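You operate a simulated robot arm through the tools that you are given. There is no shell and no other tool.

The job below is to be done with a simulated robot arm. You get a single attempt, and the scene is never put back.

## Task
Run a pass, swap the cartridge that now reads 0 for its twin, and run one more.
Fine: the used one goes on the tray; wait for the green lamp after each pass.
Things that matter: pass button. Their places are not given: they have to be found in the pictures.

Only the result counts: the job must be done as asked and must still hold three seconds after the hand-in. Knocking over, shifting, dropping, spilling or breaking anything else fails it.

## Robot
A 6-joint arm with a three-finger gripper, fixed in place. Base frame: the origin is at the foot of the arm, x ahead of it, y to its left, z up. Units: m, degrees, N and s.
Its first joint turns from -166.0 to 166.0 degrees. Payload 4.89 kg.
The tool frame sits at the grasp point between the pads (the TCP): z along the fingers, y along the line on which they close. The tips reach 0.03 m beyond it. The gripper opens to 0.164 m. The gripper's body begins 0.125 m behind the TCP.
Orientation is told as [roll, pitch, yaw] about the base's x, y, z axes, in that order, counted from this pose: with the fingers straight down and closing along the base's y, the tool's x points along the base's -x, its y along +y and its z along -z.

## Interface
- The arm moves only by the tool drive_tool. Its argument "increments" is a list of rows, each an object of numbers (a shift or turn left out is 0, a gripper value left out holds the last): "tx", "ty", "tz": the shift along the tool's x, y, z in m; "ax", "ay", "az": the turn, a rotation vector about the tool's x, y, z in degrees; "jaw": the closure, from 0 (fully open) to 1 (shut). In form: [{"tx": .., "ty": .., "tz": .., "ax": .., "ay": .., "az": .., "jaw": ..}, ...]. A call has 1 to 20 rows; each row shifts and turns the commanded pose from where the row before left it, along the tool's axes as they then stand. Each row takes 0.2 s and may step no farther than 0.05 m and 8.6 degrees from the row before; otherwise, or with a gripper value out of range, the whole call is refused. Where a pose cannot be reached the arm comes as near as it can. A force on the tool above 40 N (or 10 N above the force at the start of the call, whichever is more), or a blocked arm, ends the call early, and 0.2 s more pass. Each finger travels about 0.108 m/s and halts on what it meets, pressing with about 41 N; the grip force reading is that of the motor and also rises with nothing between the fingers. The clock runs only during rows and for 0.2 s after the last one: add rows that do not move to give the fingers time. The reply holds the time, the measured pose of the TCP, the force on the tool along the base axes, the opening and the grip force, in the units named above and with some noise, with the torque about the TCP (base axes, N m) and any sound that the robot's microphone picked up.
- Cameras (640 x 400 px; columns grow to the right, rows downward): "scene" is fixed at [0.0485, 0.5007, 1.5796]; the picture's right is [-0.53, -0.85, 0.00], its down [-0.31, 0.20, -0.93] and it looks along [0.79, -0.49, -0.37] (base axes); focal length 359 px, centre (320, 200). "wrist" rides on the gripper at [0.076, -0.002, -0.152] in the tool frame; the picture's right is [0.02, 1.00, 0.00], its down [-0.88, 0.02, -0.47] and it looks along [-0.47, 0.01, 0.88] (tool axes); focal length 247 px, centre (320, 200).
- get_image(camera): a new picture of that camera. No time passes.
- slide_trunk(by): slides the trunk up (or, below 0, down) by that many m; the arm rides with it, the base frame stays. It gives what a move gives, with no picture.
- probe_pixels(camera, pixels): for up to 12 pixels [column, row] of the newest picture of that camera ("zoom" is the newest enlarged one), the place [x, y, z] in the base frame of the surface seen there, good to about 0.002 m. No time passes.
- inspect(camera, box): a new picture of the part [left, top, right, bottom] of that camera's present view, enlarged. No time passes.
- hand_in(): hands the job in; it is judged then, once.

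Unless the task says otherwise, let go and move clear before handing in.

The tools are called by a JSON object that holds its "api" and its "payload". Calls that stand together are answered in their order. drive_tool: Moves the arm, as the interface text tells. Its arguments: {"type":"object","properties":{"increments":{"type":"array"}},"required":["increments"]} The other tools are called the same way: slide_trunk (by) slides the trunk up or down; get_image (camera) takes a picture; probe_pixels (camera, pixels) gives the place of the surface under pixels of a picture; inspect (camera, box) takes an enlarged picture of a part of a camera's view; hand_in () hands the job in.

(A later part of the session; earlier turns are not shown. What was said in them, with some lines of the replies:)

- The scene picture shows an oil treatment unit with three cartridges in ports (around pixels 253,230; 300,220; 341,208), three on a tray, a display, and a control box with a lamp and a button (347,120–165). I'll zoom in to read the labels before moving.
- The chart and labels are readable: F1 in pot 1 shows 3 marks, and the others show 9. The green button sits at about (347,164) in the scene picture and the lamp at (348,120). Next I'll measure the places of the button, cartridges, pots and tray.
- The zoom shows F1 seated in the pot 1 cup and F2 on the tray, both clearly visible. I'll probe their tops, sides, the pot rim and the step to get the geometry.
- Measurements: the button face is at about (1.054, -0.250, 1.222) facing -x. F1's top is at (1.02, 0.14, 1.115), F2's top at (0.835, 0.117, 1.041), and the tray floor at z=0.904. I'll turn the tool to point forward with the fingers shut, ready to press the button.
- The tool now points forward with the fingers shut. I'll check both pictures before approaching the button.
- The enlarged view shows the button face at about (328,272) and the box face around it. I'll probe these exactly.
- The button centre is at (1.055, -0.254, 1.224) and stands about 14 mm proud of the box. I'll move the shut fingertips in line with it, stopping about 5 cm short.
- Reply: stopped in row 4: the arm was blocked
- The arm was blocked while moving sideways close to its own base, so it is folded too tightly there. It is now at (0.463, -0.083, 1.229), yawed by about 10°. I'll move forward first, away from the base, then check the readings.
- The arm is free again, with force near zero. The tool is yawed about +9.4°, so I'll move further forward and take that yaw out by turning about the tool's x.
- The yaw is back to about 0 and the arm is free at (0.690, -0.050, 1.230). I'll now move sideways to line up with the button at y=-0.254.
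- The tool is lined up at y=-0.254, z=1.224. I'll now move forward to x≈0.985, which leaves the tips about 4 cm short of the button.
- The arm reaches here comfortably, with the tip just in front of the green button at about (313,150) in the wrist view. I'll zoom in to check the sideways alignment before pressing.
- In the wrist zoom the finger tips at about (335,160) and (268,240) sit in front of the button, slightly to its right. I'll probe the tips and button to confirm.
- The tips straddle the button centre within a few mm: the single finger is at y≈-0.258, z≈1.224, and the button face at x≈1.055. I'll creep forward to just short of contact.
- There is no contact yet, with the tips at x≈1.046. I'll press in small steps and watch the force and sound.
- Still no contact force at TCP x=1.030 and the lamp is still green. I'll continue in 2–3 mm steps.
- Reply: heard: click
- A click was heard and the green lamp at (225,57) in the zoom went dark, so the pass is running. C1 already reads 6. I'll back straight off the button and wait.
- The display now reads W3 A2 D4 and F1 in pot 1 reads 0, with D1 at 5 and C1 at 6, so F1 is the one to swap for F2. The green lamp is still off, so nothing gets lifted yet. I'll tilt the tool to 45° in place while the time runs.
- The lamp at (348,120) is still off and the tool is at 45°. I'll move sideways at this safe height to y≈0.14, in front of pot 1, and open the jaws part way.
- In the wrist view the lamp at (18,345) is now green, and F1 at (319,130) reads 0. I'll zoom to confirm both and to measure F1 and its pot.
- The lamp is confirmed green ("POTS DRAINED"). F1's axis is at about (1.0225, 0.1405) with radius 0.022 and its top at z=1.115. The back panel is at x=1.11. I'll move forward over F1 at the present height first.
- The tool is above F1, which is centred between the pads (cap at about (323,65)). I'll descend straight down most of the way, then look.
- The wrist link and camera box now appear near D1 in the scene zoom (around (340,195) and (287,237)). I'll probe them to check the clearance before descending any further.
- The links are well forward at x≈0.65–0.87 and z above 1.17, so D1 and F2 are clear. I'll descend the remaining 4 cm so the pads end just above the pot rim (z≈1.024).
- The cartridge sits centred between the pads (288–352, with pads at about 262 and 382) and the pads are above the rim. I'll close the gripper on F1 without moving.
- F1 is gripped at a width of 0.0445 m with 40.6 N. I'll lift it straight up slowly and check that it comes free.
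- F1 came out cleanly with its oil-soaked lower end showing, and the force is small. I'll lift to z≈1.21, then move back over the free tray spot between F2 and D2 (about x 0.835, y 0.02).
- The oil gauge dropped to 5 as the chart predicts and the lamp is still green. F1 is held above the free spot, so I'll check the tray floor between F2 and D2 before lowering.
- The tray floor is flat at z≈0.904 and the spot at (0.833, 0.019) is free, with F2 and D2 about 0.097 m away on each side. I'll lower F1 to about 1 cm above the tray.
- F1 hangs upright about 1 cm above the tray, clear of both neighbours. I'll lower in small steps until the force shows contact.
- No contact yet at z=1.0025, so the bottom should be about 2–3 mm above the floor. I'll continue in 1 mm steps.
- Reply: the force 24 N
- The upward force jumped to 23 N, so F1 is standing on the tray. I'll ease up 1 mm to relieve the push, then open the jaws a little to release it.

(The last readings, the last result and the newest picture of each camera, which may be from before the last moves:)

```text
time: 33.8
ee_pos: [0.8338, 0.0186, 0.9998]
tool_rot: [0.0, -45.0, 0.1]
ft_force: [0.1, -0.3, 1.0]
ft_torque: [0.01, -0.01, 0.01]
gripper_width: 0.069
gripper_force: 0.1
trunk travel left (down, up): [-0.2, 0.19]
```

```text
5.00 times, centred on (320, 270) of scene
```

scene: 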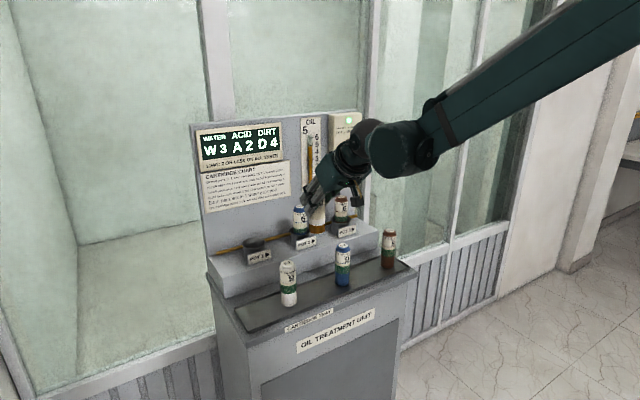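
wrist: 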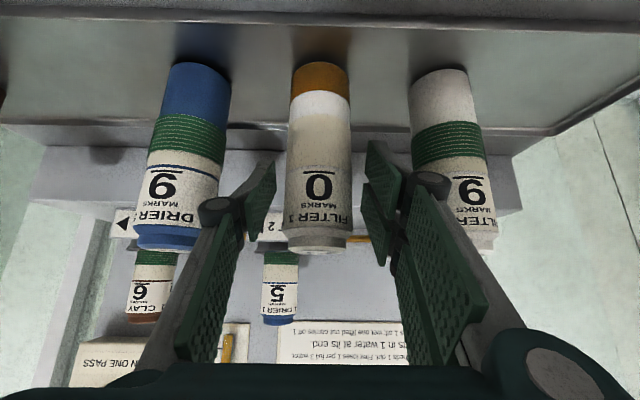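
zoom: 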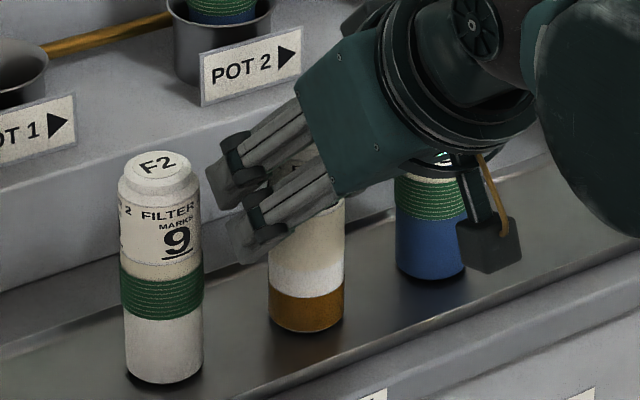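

F1 stands upright on its own, the jaws are open at 0.069 m and there is no force. I'll rise straight up, clear of the cartridge tops.

{"api": "drive_tool", "payload": {"increments": [{"tz": -0.01, "tx": -0.01}, {"tz": -0.0212, "tx": -0.0212}, {"tz": -0.0212, "tx": -0.0212}, {"tz": -0.0212, "tx": -0.0212}, {"tz": -0.0212, "tx": -0.0212}, {}, {}]}}

{"api": "get_image", "payload": {"camera": "wrist"}}

{"api": "inspect", "payload": {"camera": "scene", "box": [220, 200, 420, 320]}}

```text
time: 35.4
ee_pos: [0.8349, 0.0188, 1.1328]
tool_rot: [-0.1, -45.0, 0.2]
ft_force: [-0.1, -0.2, -0.1]
ft_torque: [0.01, -0.01, 0.01]
gripper_width: 0.0688
gripper_force: 0.1
trunk travel left (down, up): [-0.2, 0.19]
```

```text
taken
```

wrist: 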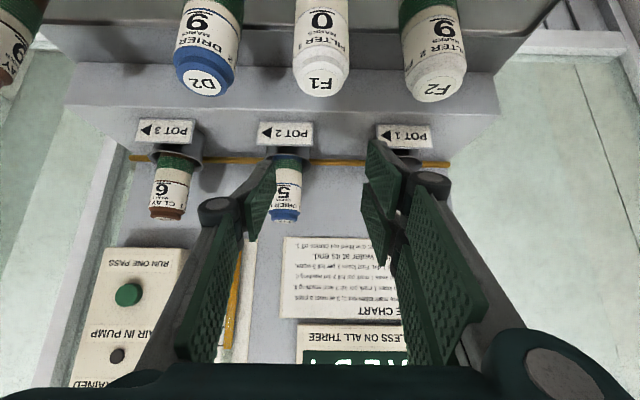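

```text
3.20 times, centred on (320, 260) of scene
```

zoom: 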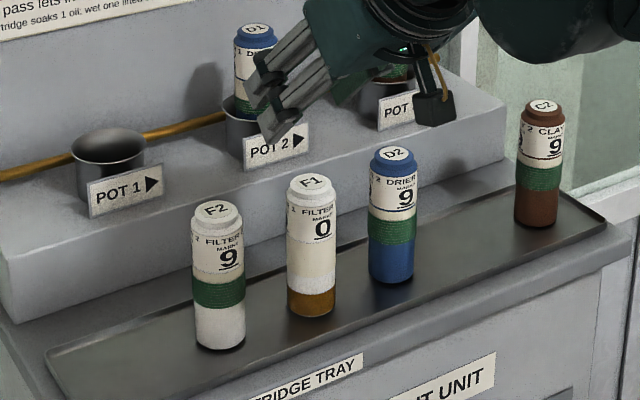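

F1 stands safely on the tray between F2 and D2. I'll now locate F2 precisely, using F1's known place as a cross-check.

{"api": "probe_pixels", "payload": {"camera": "zoom", "pixels": [[216, 209], [312, 182], [198, 265], [218, 268], [238, 265], [292, 245], [312, 248], [330, 245], [216, 320], [110, 135], [75, 150], [144, 150]]}}

{"api": "probe_pixels", "payload": {"camera": "wrist", "pixels": [[434, 85], [322, 82], [435, 50], [412, 50], [458, 50], [320, 40], [300, 40], [342, 40]]}}

```text
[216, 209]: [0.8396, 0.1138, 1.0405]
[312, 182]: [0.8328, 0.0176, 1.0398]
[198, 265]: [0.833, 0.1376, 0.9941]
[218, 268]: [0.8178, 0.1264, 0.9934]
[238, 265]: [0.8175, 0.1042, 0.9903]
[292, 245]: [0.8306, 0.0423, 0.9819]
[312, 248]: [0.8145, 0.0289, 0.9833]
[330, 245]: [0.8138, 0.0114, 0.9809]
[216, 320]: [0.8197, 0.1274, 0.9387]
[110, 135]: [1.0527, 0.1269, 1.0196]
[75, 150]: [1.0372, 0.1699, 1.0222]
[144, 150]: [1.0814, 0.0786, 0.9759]
```

```text
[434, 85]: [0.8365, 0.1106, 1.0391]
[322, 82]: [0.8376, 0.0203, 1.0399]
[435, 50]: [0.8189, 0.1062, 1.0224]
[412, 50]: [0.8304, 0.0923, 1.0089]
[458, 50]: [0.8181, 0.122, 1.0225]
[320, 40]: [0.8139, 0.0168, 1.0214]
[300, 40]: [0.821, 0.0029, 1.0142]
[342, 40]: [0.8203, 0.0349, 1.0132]
```

F2's axis fits (0.8365, 0.1147) and F1's fits where I set it down, so the measurements agree. I'll shift sideways over F2 and check the view.

{"api": "drive_tool", "payload": {"increments": [{"ty": 0.032, "tz": 0.0011, "tx": -0.0011}, {"ty": 0.032}, {"ty": 0.0318}, {}, {}]}}

{"api": "get_image", "payload": {"camera": "wrist"}}

```text
time: 36.6
ee_pos: [0.8362, 0.1154, 1.1344]
tool_rot: [0.0, -44.9, 0.2]
ft_force: [0.4, 0.5, -0.4]
ft_torque: [-0.03, -0.03, -0.08]
gripper_width: 0.069
gripper_force: 0.0
trunk travel left (down, up): [-0.2, 0.19]
```

```text
taken
```

wrist: 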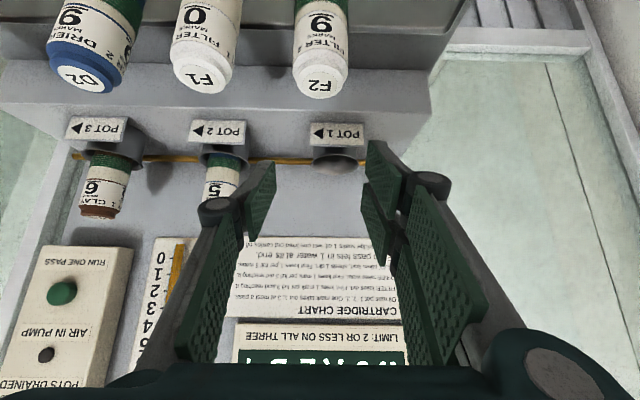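

F2's cap at (320,85) is centred between the jaws, just as F1's was. I'll descend straight down most of the way.

{"api": "drive_tool", "payload": {"increments": [{"tz": 0.0212, "tx": 0.0212}, {"tz": 0.0212, "tx": 0.0212}, {"tz": 0.0212, "tx": 0.0212}, {"tz": 0.0141, "tx": 0.0141}, {}, {}]}}

{"api": "get_image", "payload": {"camera": "wrist"}}

{"api": "inspect", "payload": {"camera": "scene", "box": [220, 200, 420, 320]}}

```text
time: 38.0
ee_pos: [0.8346, 0.115, 1.023]
tool_rot: [0.0, -45.0, 0.1]
ft_force: [-0.6, 0.2, -0.3]
ft_torque: [-0.01, 0.01, -0.04]
gripper_width: 0.0689
gripper_force: 0.1
trunk travel left (down, up): [-0.2, 0.19]
```

```text
taken
```

wrist: 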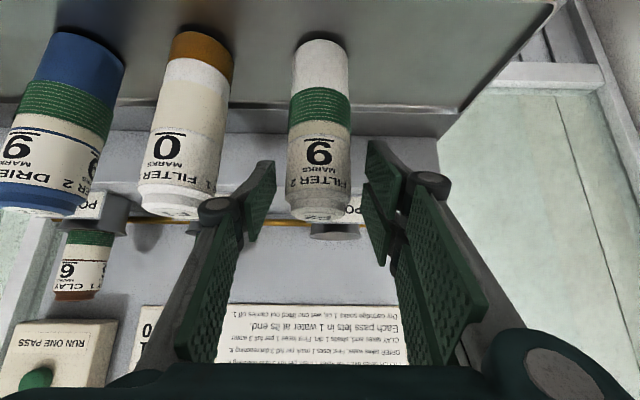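

```text
3.20 times, centred on (320, 260) of scene
```

zoom: 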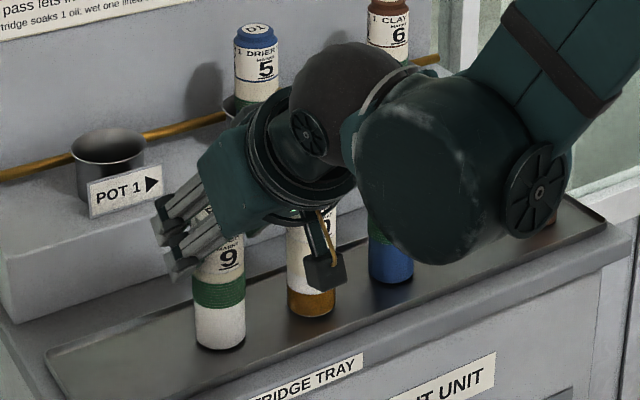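

F2 is between the jaws and F1 is clear of the left knuckle. I'll go down the last 2.3 cm, then close on F2.

{"api": "drive_tool", "payload": {"increments": [{"tz": 0.009, "tx": 0.008}, {"tz": 0.008, "tx": 0.0078}, {}, {}]}}

{"api": "get_image", "payload": {"camera": "wrist"}}

```text
time: 39.0
ee_pos: [0.8358, 0.1143, 1.0003]
tool_rot: [0.0, -45.0, -0.1]
ft_force: [0.8, -0.3, -0.9]
ft_torque: [0.0, 0.0, 0.03]
gripper_width: 0.0687
gripper_force: 0.1
trunk travel left (down, up): [-0.2, 0.19]
```

```text
taken
```

wrist: 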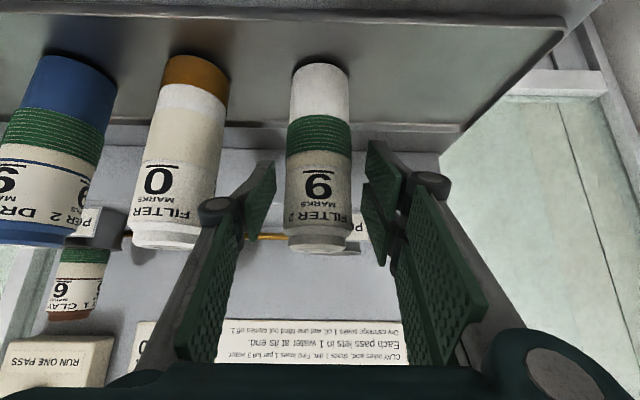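

The tool is at (0.836, 0.114, 1.000), with F2 centred at (319,185) between the pads just as F1 was. I'll close the jaws on it.

{"api": "drive_tool", "payload": {"increments": [{"jaw": 0.66}, {"jaw": 0.74}, {"jaw": 0.85}, {}, {}]}}

{"api": "get_image", "payload": {"camera": "wrist"}}

```text
time: 40.2
ee_pos: [0.8366, 0.1163, 1.0006]
tool_rot: [0.0, -45.1, 0.0]
ft_force: [0.8, 1.2, 2.4]
ft_torque: [0.28, -0.04, 0.02]
gripper_width: 0.0443
gripper_force: 41.0
trunk travel left (down, up): [-0.2, 0.19]
```

```text
taken
```

wrist: 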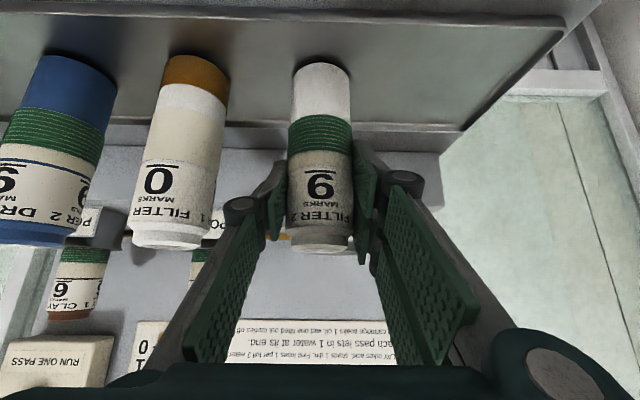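

F2 is gripped at 0.0443 m with 41 N. I'll lift it straight up to z≈1.21.

{"api": "drive_tool", "payload": {"increments": [{"tz": -0.007, "tx": -0.007}, {"tz": -0.0202, "tx": -0.0202}, {"tz": -0.0202, "tx": -0.0202}, {"tz": -0.0202, "tx": -0.0202}, {"tz": -0.0202, "tx": -0.0202}, {"tz": -0.0202, "tx": -0.0202}, {"tz": -0.0202, "tx": -0.0202}, {"tz": -0.0202, "tx": -0.0202}, {}, {}]}}

{"api": "get_image", "payload": {"camera": "wrist"}}

{"api": "inspect", "payload": {"camera": "scene", "box": [210, 190, 400, 320]}}

```text
time: 42.4
ee_pos: [0.836, 0.1141, 1.2097]
tool_rot: [0.0, -44.9, 0.0]
ft_force: [-0.6, 0.1, -3.3]
ft_torque: [0.02, -0.01, 0.01]
gripper_width: 0.0445
gripper_force: 40.9
trunk travel left (down, up): [-0.2, 0.19]
```

```text
taken
```

wrist: 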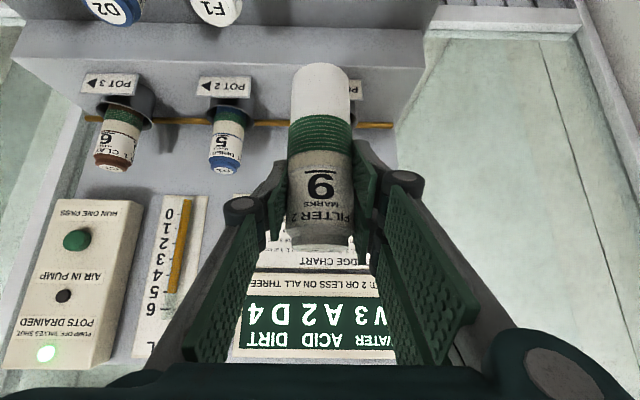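

```text
3.08 times, centred on (305, 255) of scene
```

zoom: 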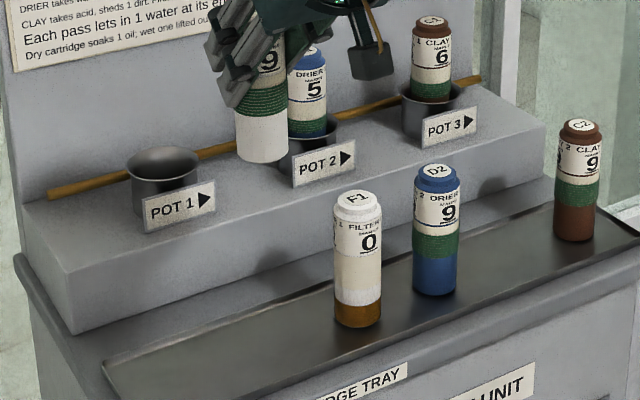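

F2 is held upright and clear, and the lamp is still green. Pot 1 is empty at about (163,165) in the zoom, so I'll enlarge it and probe its rim for the exact centre.

{"api": "inspect", "payload": {"camera": "scene", "box": [235, 225, 295, 270]}}

{"api": "probe_pixels", "payload": {"camera": "scene", "pixels": [[250, 239], [258, 241]]}}

```text
8.89 times, centred on (265, 248) of scene
```

zoom: 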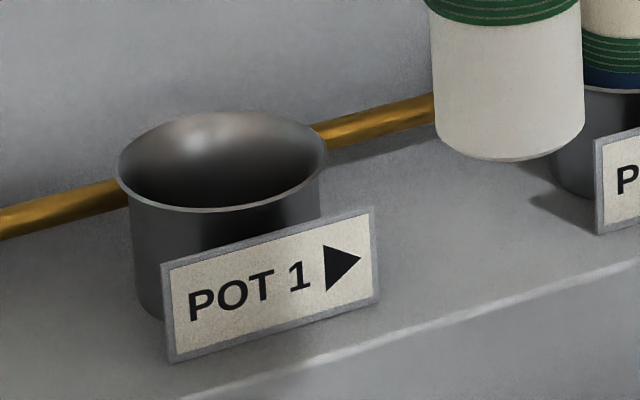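

```text
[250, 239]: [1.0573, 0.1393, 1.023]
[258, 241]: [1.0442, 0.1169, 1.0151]
```

{"api": "probe_pixels", "payload": {"camera": "zoom", "pixels": [[119, 170], [121, 185], [325, 155], [322, 168], [222, 113], [210, 210], [160, 204], [270, 204], [160, 127], [285, 125], [222, 185], [222, 200]]}}

```text
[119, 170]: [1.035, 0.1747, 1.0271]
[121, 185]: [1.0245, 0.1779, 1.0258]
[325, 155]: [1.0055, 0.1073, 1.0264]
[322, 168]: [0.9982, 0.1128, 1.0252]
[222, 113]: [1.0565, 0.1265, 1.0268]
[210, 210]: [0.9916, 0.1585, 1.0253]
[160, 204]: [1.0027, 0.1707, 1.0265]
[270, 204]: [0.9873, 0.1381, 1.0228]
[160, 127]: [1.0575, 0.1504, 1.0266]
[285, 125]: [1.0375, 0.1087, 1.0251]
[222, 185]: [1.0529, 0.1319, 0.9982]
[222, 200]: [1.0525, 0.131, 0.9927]
```

The rim points fit a circle centred at about (1.022, 0.1405) with radius 0.036, so F2 has about 1 cm of clearance all round. I'll carry F2 forward over pot 1 at this height.

{"api": "drive_tool", "payload": {"increments": [{"tz": 0.0263, "tx": -0.0263, "ty": 0.0052}, {"tz": 0.0263, "tx": -0.0263, "ty": 0.0052}, {"tz": 0.0263, "tx": -0.0263, "ty": 0.0052}, {"tz": 0.0263, "tx": -0.0263, "ty": 0.0052}, {"tz": 0.0263, "tx": -0.0263, "ty": 0.0052}, {}, {}]}}

{"api": "get_image", "payload": {"camera": "wrist"}}

{"api": "inspect", "payload": {"camera": "scene", "box": [200, 150, 340, 280]}}

```text
time: 44.0
ee_pos: [1.023, 0.1415, 1.2091]
tool_rot: [0.0, -45.1, 0.1]
ft_force: [0.5, 0.0, -2.9]
ft_torque: [0.0, 0.02, -0.02]
gripper_width: 0.0447
gripper_force: 41.0
trunk travel left (down, up): [-0.2, 0.19]
```

```text
taken
```

wrist: 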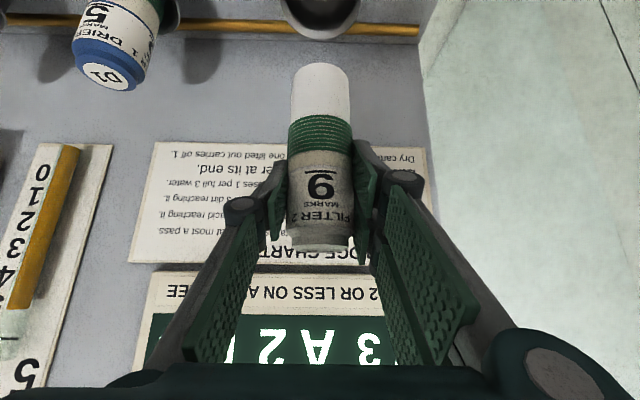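

```text
3.08 times, centred on (270, 215) of scene
```

zoom: 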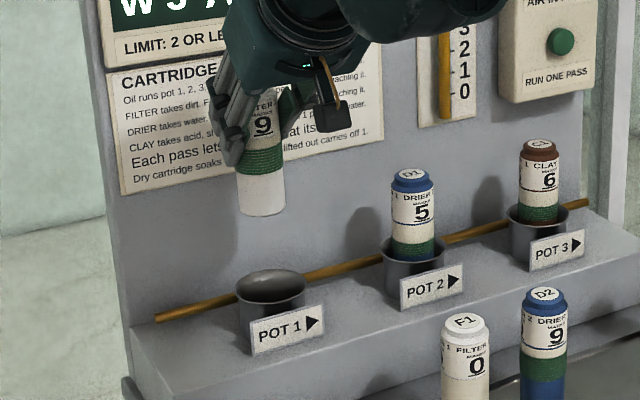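

F2 is over pot 1 at (1.023, 0.1415) with its bottom at about z=1.113. I'll lower it until its bottom is just above the rim, then look.

{"api": "drive_tool", "payload": {"increments": [{"tz": 0.0138, "tx": 0.0142, "ty": -0.0007}, {"tz": 0.0141, "tx": 0.0141}, {"tz": 0.0141, "tx": 0.0141}, {"tz": 0.0127, "tx": 0.0127}, {}, {}]}}

{"api": "get_image", "payload": {"camera": "wrist"}}

{"api": "inspect", "payload": {"camera": "scene", "box": [220, 190, 300, 280]}}

```text
time: 45.4
ee_pos: [1.0221, 0.1424, 1.1325]
tool_rot: [0.0, -45.1, 0.1]
ft_force: [-0.3, 0.0, -2.8]
ft_torque: [0.01, -0.01, -0.01]
gripper_width: 0.0444
gripper_force: 41.4
trunk travel left (down, up): [-0.2, 0.19]
```

```text
taken
```

wrist: 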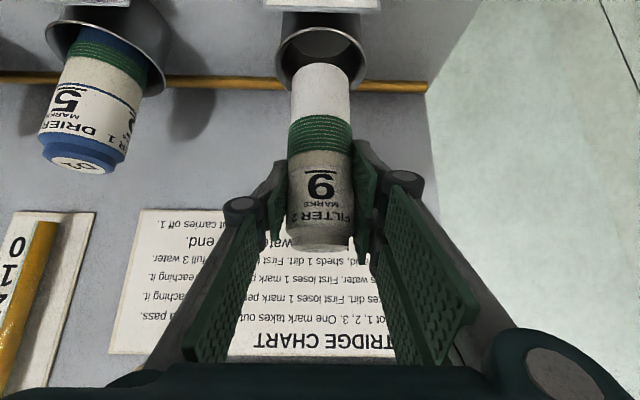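

```text
4.44 times, centred on (260, 235) of scene
```

zoom: 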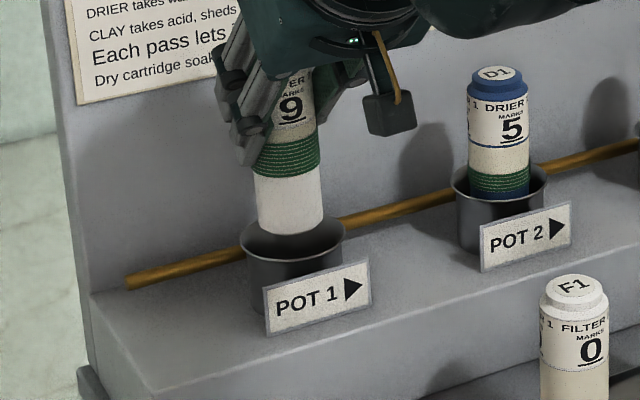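

F2's lower end at about (320,90) in the wrist view lines up with the pot mouth. I'll lower it into the pot, stopping about 7 mm short of the expected seat.

{"api": "drive_tool", "payload": {"increments": [{"tz": 0.0123, "tx": 0.0123, "ty": -0.001}, {"tz": 0.0123, "tx": 0.0123}, {"tz": 0.0123, "tx": 0.0123}, {}, {}]}}

{"api": "get_image", "payload": {"camera": "wrist"}}

```text
time: 46.6
ee_pos: [1.0221, 0.1389, 1.0807]
tool_rot: [0.1, -45.1, 0.2]
ft_force: [0.0, -0.3, -3.3]
ft_torque: [0.02, 0.01, 0.0]
gripper_width: 0.0445
gripper_force: 40.3
trunk travel left (down, up): [-0.2, 0.19]
```

```text
taken
```

wrist: 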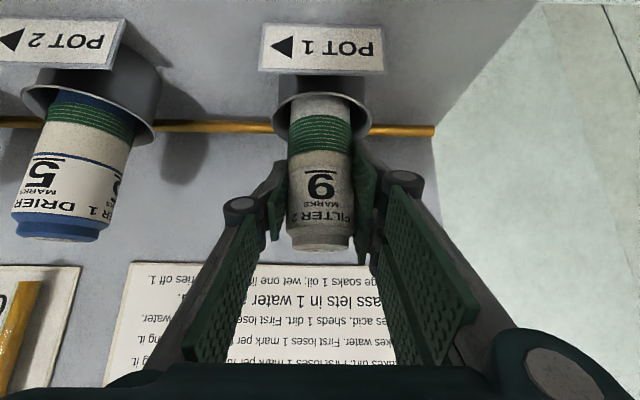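

F2 has entered the pot freely, with only its own weight on the tool. I'll lower in millimetre steps until it seats.

{"api": "drive_tool", "payload": {"increments": [{"tz": 0.0014, "tx": 0.0014}, {"tz": 0.0014, "tx": 0.0014}, {"tz": 0.0007, "tx": 0.0007}, {}]}}

```text
time: 47.6
ee_pos: [1.0227, 0.1402, 1.0771]
tool_rot: [0.0, -45.0, 0.0]
ft_force: [3.1, -1.2, 10.7]
ft_torque: [0.23, -0.29, -0.04]
gripper_width: 0.0449
gripper_force: 40.5
trunk travel left (down, up): [-0.2, 0.19]
```

The upward force rose to 10.7 N at z≈1.077, about 3 mm higher than I expected for a full seat. I'll check F2's top height and posture before deciding it is seated.

{"api": "get_image", "payload": {"camera": "wrist"}}

{"api": "inspect", "payload": {"camera": "scene", "box": [220, 190, 300, 280]}}

{"api": "inspect", "payload": {"camera": "wrist", "box": [230, 60, 410, 270]}}

```text
taken
```

wrist: 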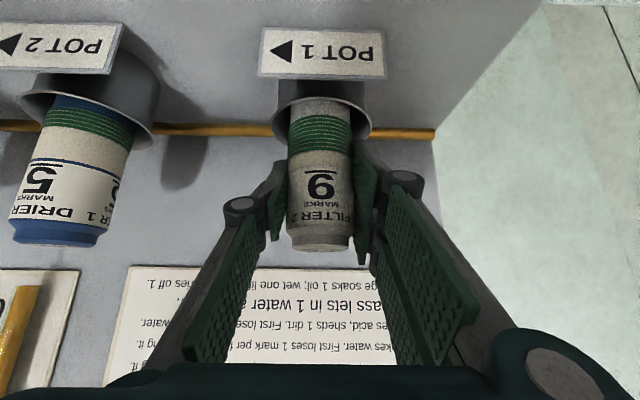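

```text
4.44 times, centred on (260, 235) of scene
```

zoom: 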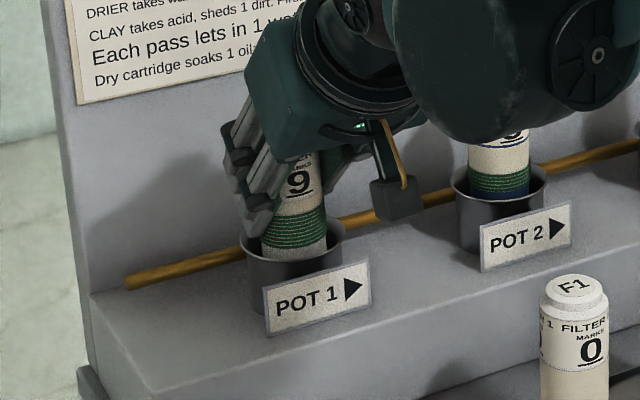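

```text
1.90 times, centred on (320, 165) of wrist
```

zoom: 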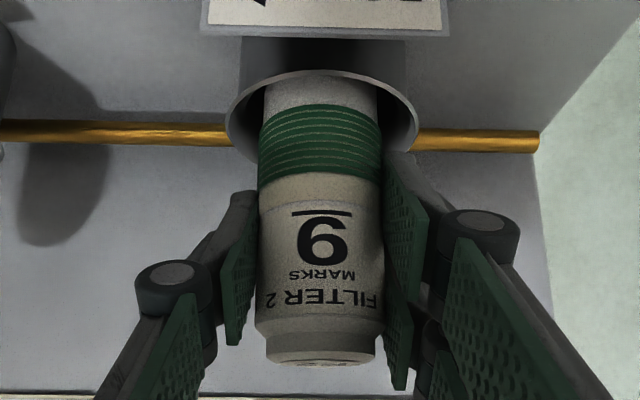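

{"api": "probe_pixels", "payload": {"camera": "zoom", "pixels": [[320, 362], [300, 361], [340, 361], [320, 185], [320, 170], [320, 105], [320, 90], [320, 80], [320, 215]]}}

{"api": "inspect", "payload": {"camera": "wrist", "box": [0, 50, 180, 260]}}

{"api": "probe_pixels", "payload": {"camera": "zoom", "pixels": [[190, 360], [210, 365], [210, 370], [300, 160], [285, 190], [265, 220], [310, 130], [300, 145]]}}

```text
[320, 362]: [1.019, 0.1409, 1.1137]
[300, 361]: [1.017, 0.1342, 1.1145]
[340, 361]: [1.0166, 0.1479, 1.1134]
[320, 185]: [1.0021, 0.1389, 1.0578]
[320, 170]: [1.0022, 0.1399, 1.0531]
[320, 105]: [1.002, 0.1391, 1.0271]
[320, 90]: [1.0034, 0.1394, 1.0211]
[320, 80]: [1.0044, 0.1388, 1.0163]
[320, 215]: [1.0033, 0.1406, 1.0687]
```

```text
1.90 times, centred on (90, 155) of wrist
```

zoom: 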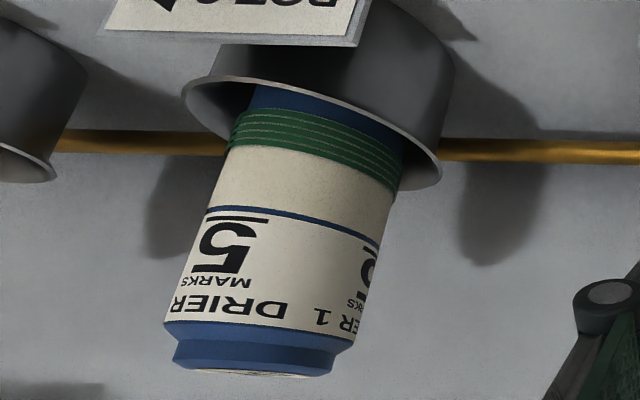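

```text
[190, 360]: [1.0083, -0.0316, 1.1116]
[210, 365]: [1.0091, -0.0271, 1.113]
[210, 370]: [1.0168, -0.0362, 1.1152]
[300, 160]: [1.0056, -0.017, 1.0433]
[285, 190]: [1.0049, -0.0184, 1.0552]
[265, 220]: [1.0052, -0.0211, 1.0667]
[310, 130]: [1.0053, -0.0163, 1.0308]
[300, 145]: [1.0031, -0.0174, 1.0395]
```

F2's top reads z≈1.114, the same as D1 and as F1 when it was seated, and its band sits level with D1's. It is fully seated and upright, so I'll ease the push off and open the jaws.

{"api": "drive_tool", "payload": {"increments": [{"tz": -0.0006, "tx": -0.0006}, {"jaw": 0.68}, {"jaw": 0.62}, {"jaw": 0.55}, {}, {}]}}

{"api": "get_image", "payload": {"camera": "wrist"}}

{"api": "inspect", "payload": {"camera": "scene", "box": [220, 190, 300, 280]}}

```text
time: 49.0
ee_pos: [1.0234, 0.1394, 1.0763]
tool_rot: [0.0, -45.0, 0.1]
ft_force: [-0.1, 0.3, 0.2]
ft_torque: [0.01, 0.02, 0.03]
gripper_width: 0.0738
gripper_force: 0.1
trunk travel left (down, up): [-0.2, 0.19]
```

```text
taken
```

wrist: 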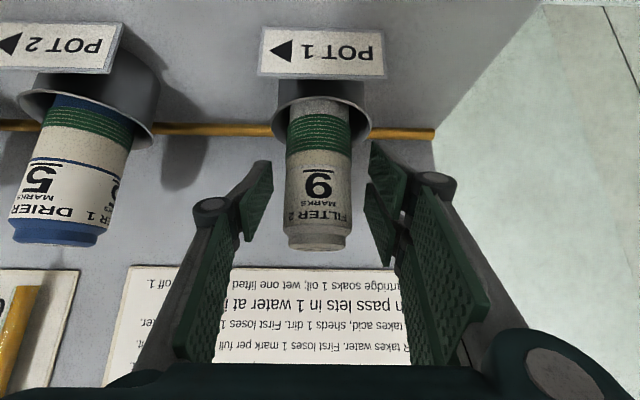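

```text
4.44 times, centred on (260, 235) of scene
```

zoom: 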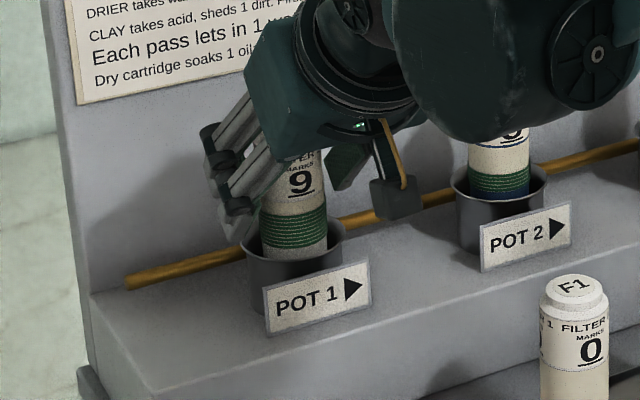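

F2 stands freely in pot 1 with the jaws open and no force. I'll rise straight up to z≈1.22, clear of its top.

{"api": "drive_tool", "payload": {"increments": [{"tz": -0.01, "tx": -0.01}, {"tz": -0.0226, "tx": -0.0226}, {"tz": -0.0226, "tx": -0.0226}, {"tz": -0.0226, "tx": -0.0226}, {"tz": -0.0226, "tx": -0.0226}, {}, {}]}}

{"api": "get_image", "payload": {"camera": "wrist"}}

{"api": "get_image", "payload": {"camera": "scene"}}

{"api": "inspect", "payload": {"camera": "scene", "box": [210, 190, 400, 320]}}

```text
time: 50.6
ee_pos: [1.0211, 0.1408, 1.2188]
tool_rot: [0.0, -45.0, 0.0]
ft_force: [-0.1, -0.1, 0.1]
ft_torque: [0.0, -0.01, 0.03]
gripper_width: 0.0738
gripper_force: 0.0
trunk travel left (down, up): [-0.2, 0.19]
```

```text
taken
```

wrist: 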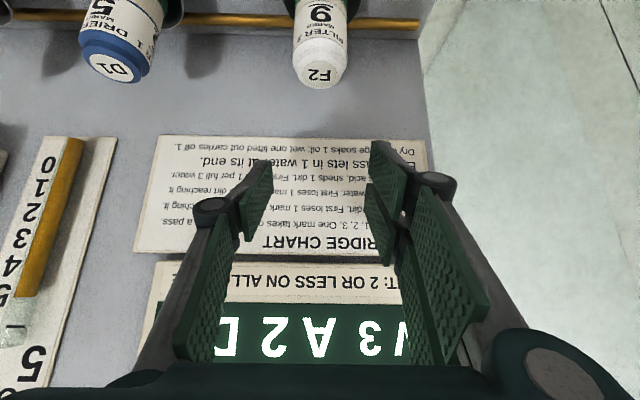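

```text
taken
```

scene: 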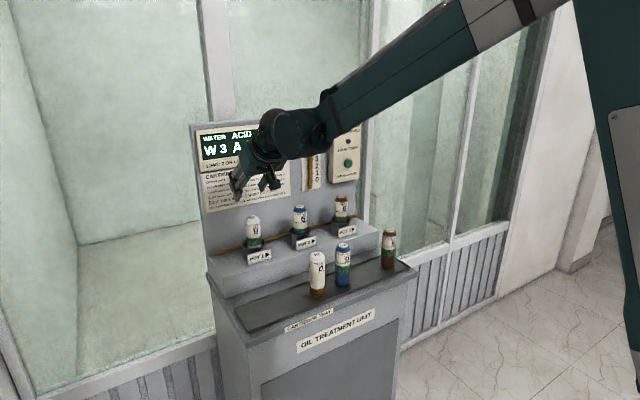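

```text
3.08 times, centred on (305, 255) of scene
```

zoom: 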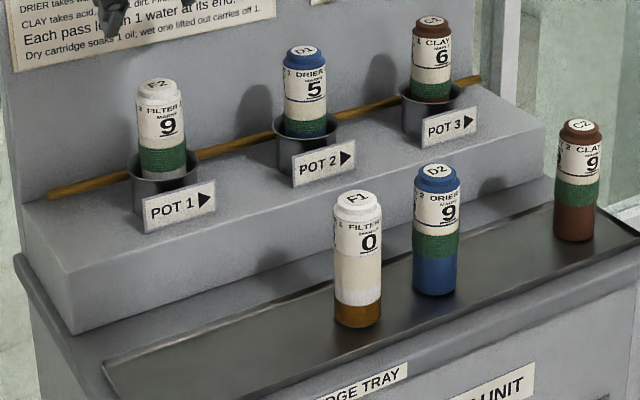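

F2 (9 marks) is seated upright in pot 1 and F1 (0) is standing on the tray, with everything else where it was. I'll retrace my path: back to x≈0.85, then sideways to the button's y, closing the jaws on the way.

{"api": "drive_tool", "payload": {"increments": [{"tz": -0.0302, "tx": 0.0298}, {"tz": -0.0302, "tx": 0.0298}, {"tz": -0.0302, "tx": 0.0298}, {"tz": -0.0302, "tx": 0.0298}, {"ty": -0.0395, "tz": -0.0012, "tx": -0.0012}, {"ty": -0.0395, "tz": -0.0012, "tx": -0.0012}, {"ty": -0.0395, "jaw": 1}, {"ty": -0.0395}, {"ty": -0.0395}, {"ty": -0.0395}, {"ty": -0.0395}, {"ty": -0.0395}, {"ty": -0.0395}, {"ty": -0.0395}, {}, {}]}}

{"api": "get_image", "payload": {"camera": "scene"}}

```text
time: 54.0
ee_pos: [0.8535, -0.2555, 1.2252]
tool_rot: [-0.1, -45.1, 0.1]
ft_force: [1.0, -1.0, 0.5]
ft_torque: [0.06, -0.01, 0.08]
gripper_width: 0.0
gripper_force: 40.8
trunk travel left (down, up): [-0.2, 0.19]
```

```text
taken
```

scene: 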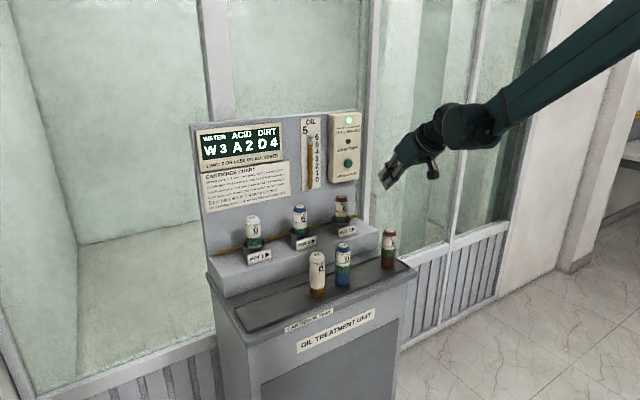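

The lamp at (348,120) is green, the oil reads 5, and the tool is at (0.853, -0.255, 1.225) with the jaws shut. I'll turn it back to point forward.

{"api": "drive_tool", "payload": {"increments": [{"ay": -7.5}, {"ay": -7.5}, {"ay": -7.5}, {"ay": -7.5}, {"ay": -7.5}, {"ay": -7.5}, {}, {}]}}

{"api": "get_image", "payload": {"camera": "wrist"}}

```text
time: 55.8
ee_pos: [0.8536, -0.2539, 1.2224]
tool_rot: [157.9, -90.1, -157.8]
ft_force: [0.2, 0.3, -0.6]
ft_torque: [0.03, -0.04, 0.02]
gripper_width: 0.0001
gripper_force: 40.8
trunk travel left (down, up): [-0.2, 0.19]
```

```text
taken
```

wrist: 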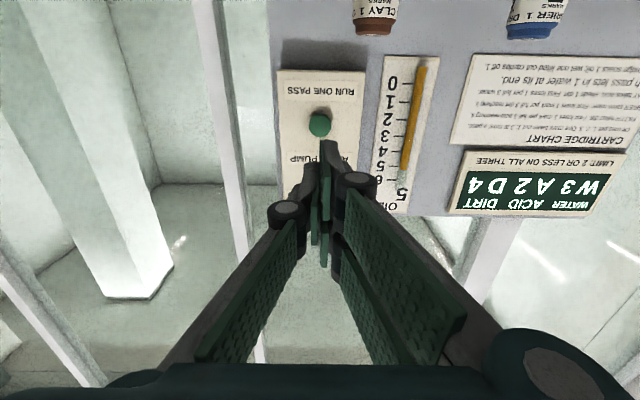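

The tool points forward at (0.8536, -0.254, 1.222), in line with the button at (320,125). I'll advance to about 1 cm short of the button.

{"api": "drive_tool", "payload": {"increments": [{"tz": 0.04}, {"tz": 0.04}, {"tz": 0.04}, {"tz": 0.03}, {"tz": 0.012}, {}]}}

{"api": "inspect", "payload": {"camera": "scene", "box": [325, 105, 425, 215]}}

```text
time: 57.2
ee_pos: [1.0165, -0.2557, 1.2226]
tool_rot: [22.0, -89.9, -22.0]
ft_force: [0.6, 0.1, 0.0]
ft_torque: [0.01, -0.03, 0.03]
gripper_width: 0.0
gripper_force: 41.0
trunk travel left (down, up): [-0.2, 0.19]
```

```text
3.64 times, centred on (375, 160) of scene
```

zoom: 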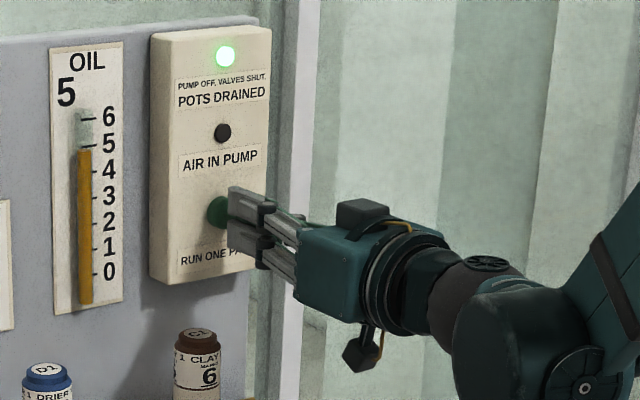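

The lamp is green and the tips are just off the button. I'll press in small steps as before; last time it clicked at around x≈1.032.

{"api": "drive_tool", "payload": {"increments": [{"tz": 0.004}, {"tz": 0.004}, {"tz": 0.003}, {"tz": 0.002}]}}

```text
time: 58.2
ee_pos: [1.0284, -0.2553, 1.2228]
tool_rot: [58.5, -90.0, -58.4]
ft_force: [-0.3, -0.3, -1.0]
ft_torque: [0.0, 0.0, 0.01]
gripper_width: 0.0
gripper_force: 41.3
trunk travel left (down, up): [-0.2, 0.19]
```

No click yet at x=1.028. I'll continue in 2 mm steps.

{"api": "drive_tool", "payload": {"increments": [{"tz": 0.002}, {"tz": 0.002}]}}

{"api": "inspect", "payload": {"camera": "scene", "box": [325, 105, 425, 215]}}

```text
time: 58.8
ee_pos: [1.0324, -0.2545, 1.2232]
tool_rot: [79.8, -89.9, -79.7]
ft_force: [-1.5, -0.3, -0.7]
ft_torque: [0.0, 0.05, -0.02]
gripper_width: 0.0059
gripper_force: 45.0
trunk travel left (down, up): [-0.2, 0.19]
```

```text
3.64 times, centred on (375, 160) of scene
```

zoom: 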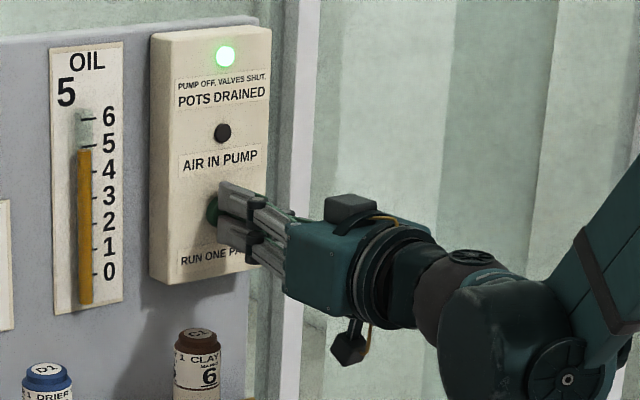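

There is light contact (-1.5 N), no click, and the lamp is still green, so the button isn't pressed far enough yet. I'll continue 1 mm at a time.

{"api": "drive_tool", "payload": {"increments": [{"tz": 0.001}]}}

```text
time: 59.2
ee_pos: [1.033, -0.2552, 1.2231]
tool_rot: [97.9, -90.1, -97.7]
ft_force: [-2.8, 0.2, 1.0]
ft_torque: [0.0, -0.01, 0.01]
gripper_width: 0.006
gripper_force: 44.9
trunk travel left (down, up): [-0.2, 0.19]
heard: click
```

A click was heard. I'll check that the pass started, then back straight off.

{"api": "drive_tool", "payload": {"increments": [{"tz": -0.015}, {"tz": -0.04}, {"tz": -0.04}, {"tz": -0.04}, {"tz": -0.04}, {}]}}

{"api": "get_image", "payload": {"camera": "scene"}}

{"api": "inspect", "payload": {"camera": "scene", "box": [190, 105, 380, 325]}}

```text
time: 60.6
ee_pos: [0.8566, -0.2552, 1.2249]
tool_rot: [-176.9, -90.0, 176.9]
ft_force: [0.1, -0.2, 0.4]
ft_torque: [0.01, 0.05, -0.05]
gripper_width: 0.0001
gripper_force: 45.0
trunk travel left (down, up): [-0.2, 0.19]
```

```text
taken
```

scene: 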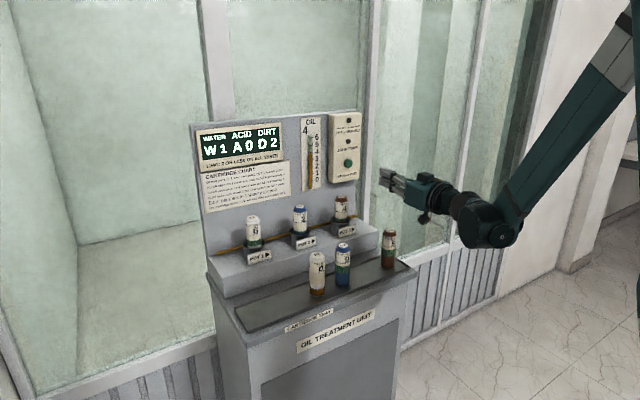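

```text
1.82 times, centred on (285, 215) of scene
```

zoom: 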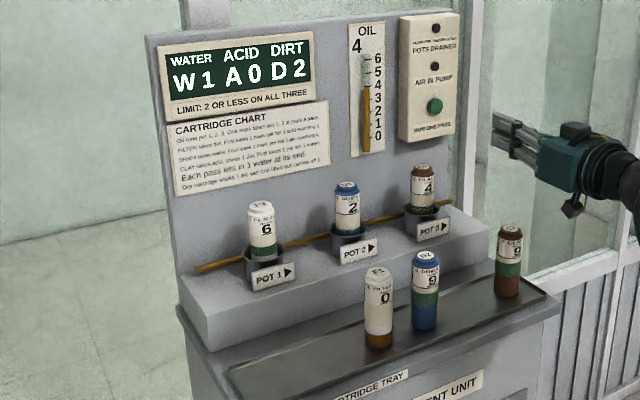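

The second pass ran: the display shows W1 A0 D2, all within the limit of 2, with oil at 4. The lamp is still off, so I'll hold still and wait for it to turn green.

{"api": "drive_tool", "payload": {"increments": [{}, {}, {}, {}, {}, {}, {}, {}, {}, {}, {}, {}, {}, {}, {}, {}, {}, {}, {}, {}]}}

{"api": "get_image", "payload": {"camera": "scene"}}

{"api": "inspect", "payload": {"camera": "scene", "box": [190, 105, 380, 325]}}

```text
time: 64.8
ee_pos: [0.8584, -0.2563, 1.2246]
tool_rot: [50.2, -90.1, -50.0]
ft_force: [-0.7, -0.3, -0.6]
ft_torque: [-0.01, 0.0, 0.0]
gripper_width: 0.0
gripper_force: 45.1
trunk travel left (down, up): [-0.2, 0.19]
```

```text
taken
```

scene: 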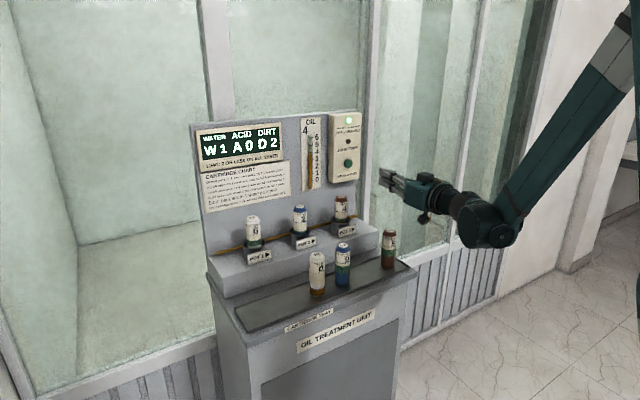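

```text
1.82 times, centred on (285, 215) of scene
```

zoom: 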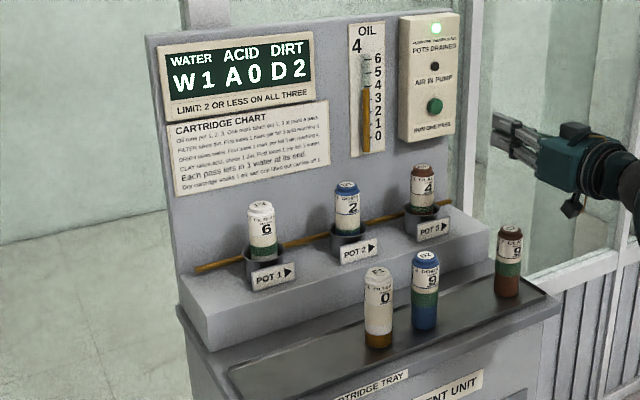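

The green lamp (436,28 in the zoom) is back on after the second pass, and "AIR IN PUMP" is dark. F2 is seated in pot 1, F1 stands on the tray, and the arm is clear with nothing held, so I'm handing in.

{"api": "hand_in", "payload": {}}

```text
The job is handed in.
```

The job is done and handed in; I haven't seen the verdict. I ran a pass, swapped the filter that then read 0 for its twin, and ran a second pass.

- **First pass:** the display went to water 3, acid 2, dirt 4. Filter F1 in pot 1 dropped to 0, and I waited for the green lamp before lifting it.
- **Swap:** F1 now stands upright on the tray between F2's old spot and drier D2. F2 is seated in pot 1.
- **Second pass:** the display ended at water 1, acid 0, dirt 2, all within the limit of 2. The green lamp came back on, the "AIR IN PUMP" lamp stayed dark, and the oil gauge reads 4.

The arm was blocked once early on while folded close to its own base. The readings suggested it had met its own structure or a joint limit. In the pictures I took afterwards, nothing else on the unit had moved. At hand-in the arm was clear of the unit and holding nothing.
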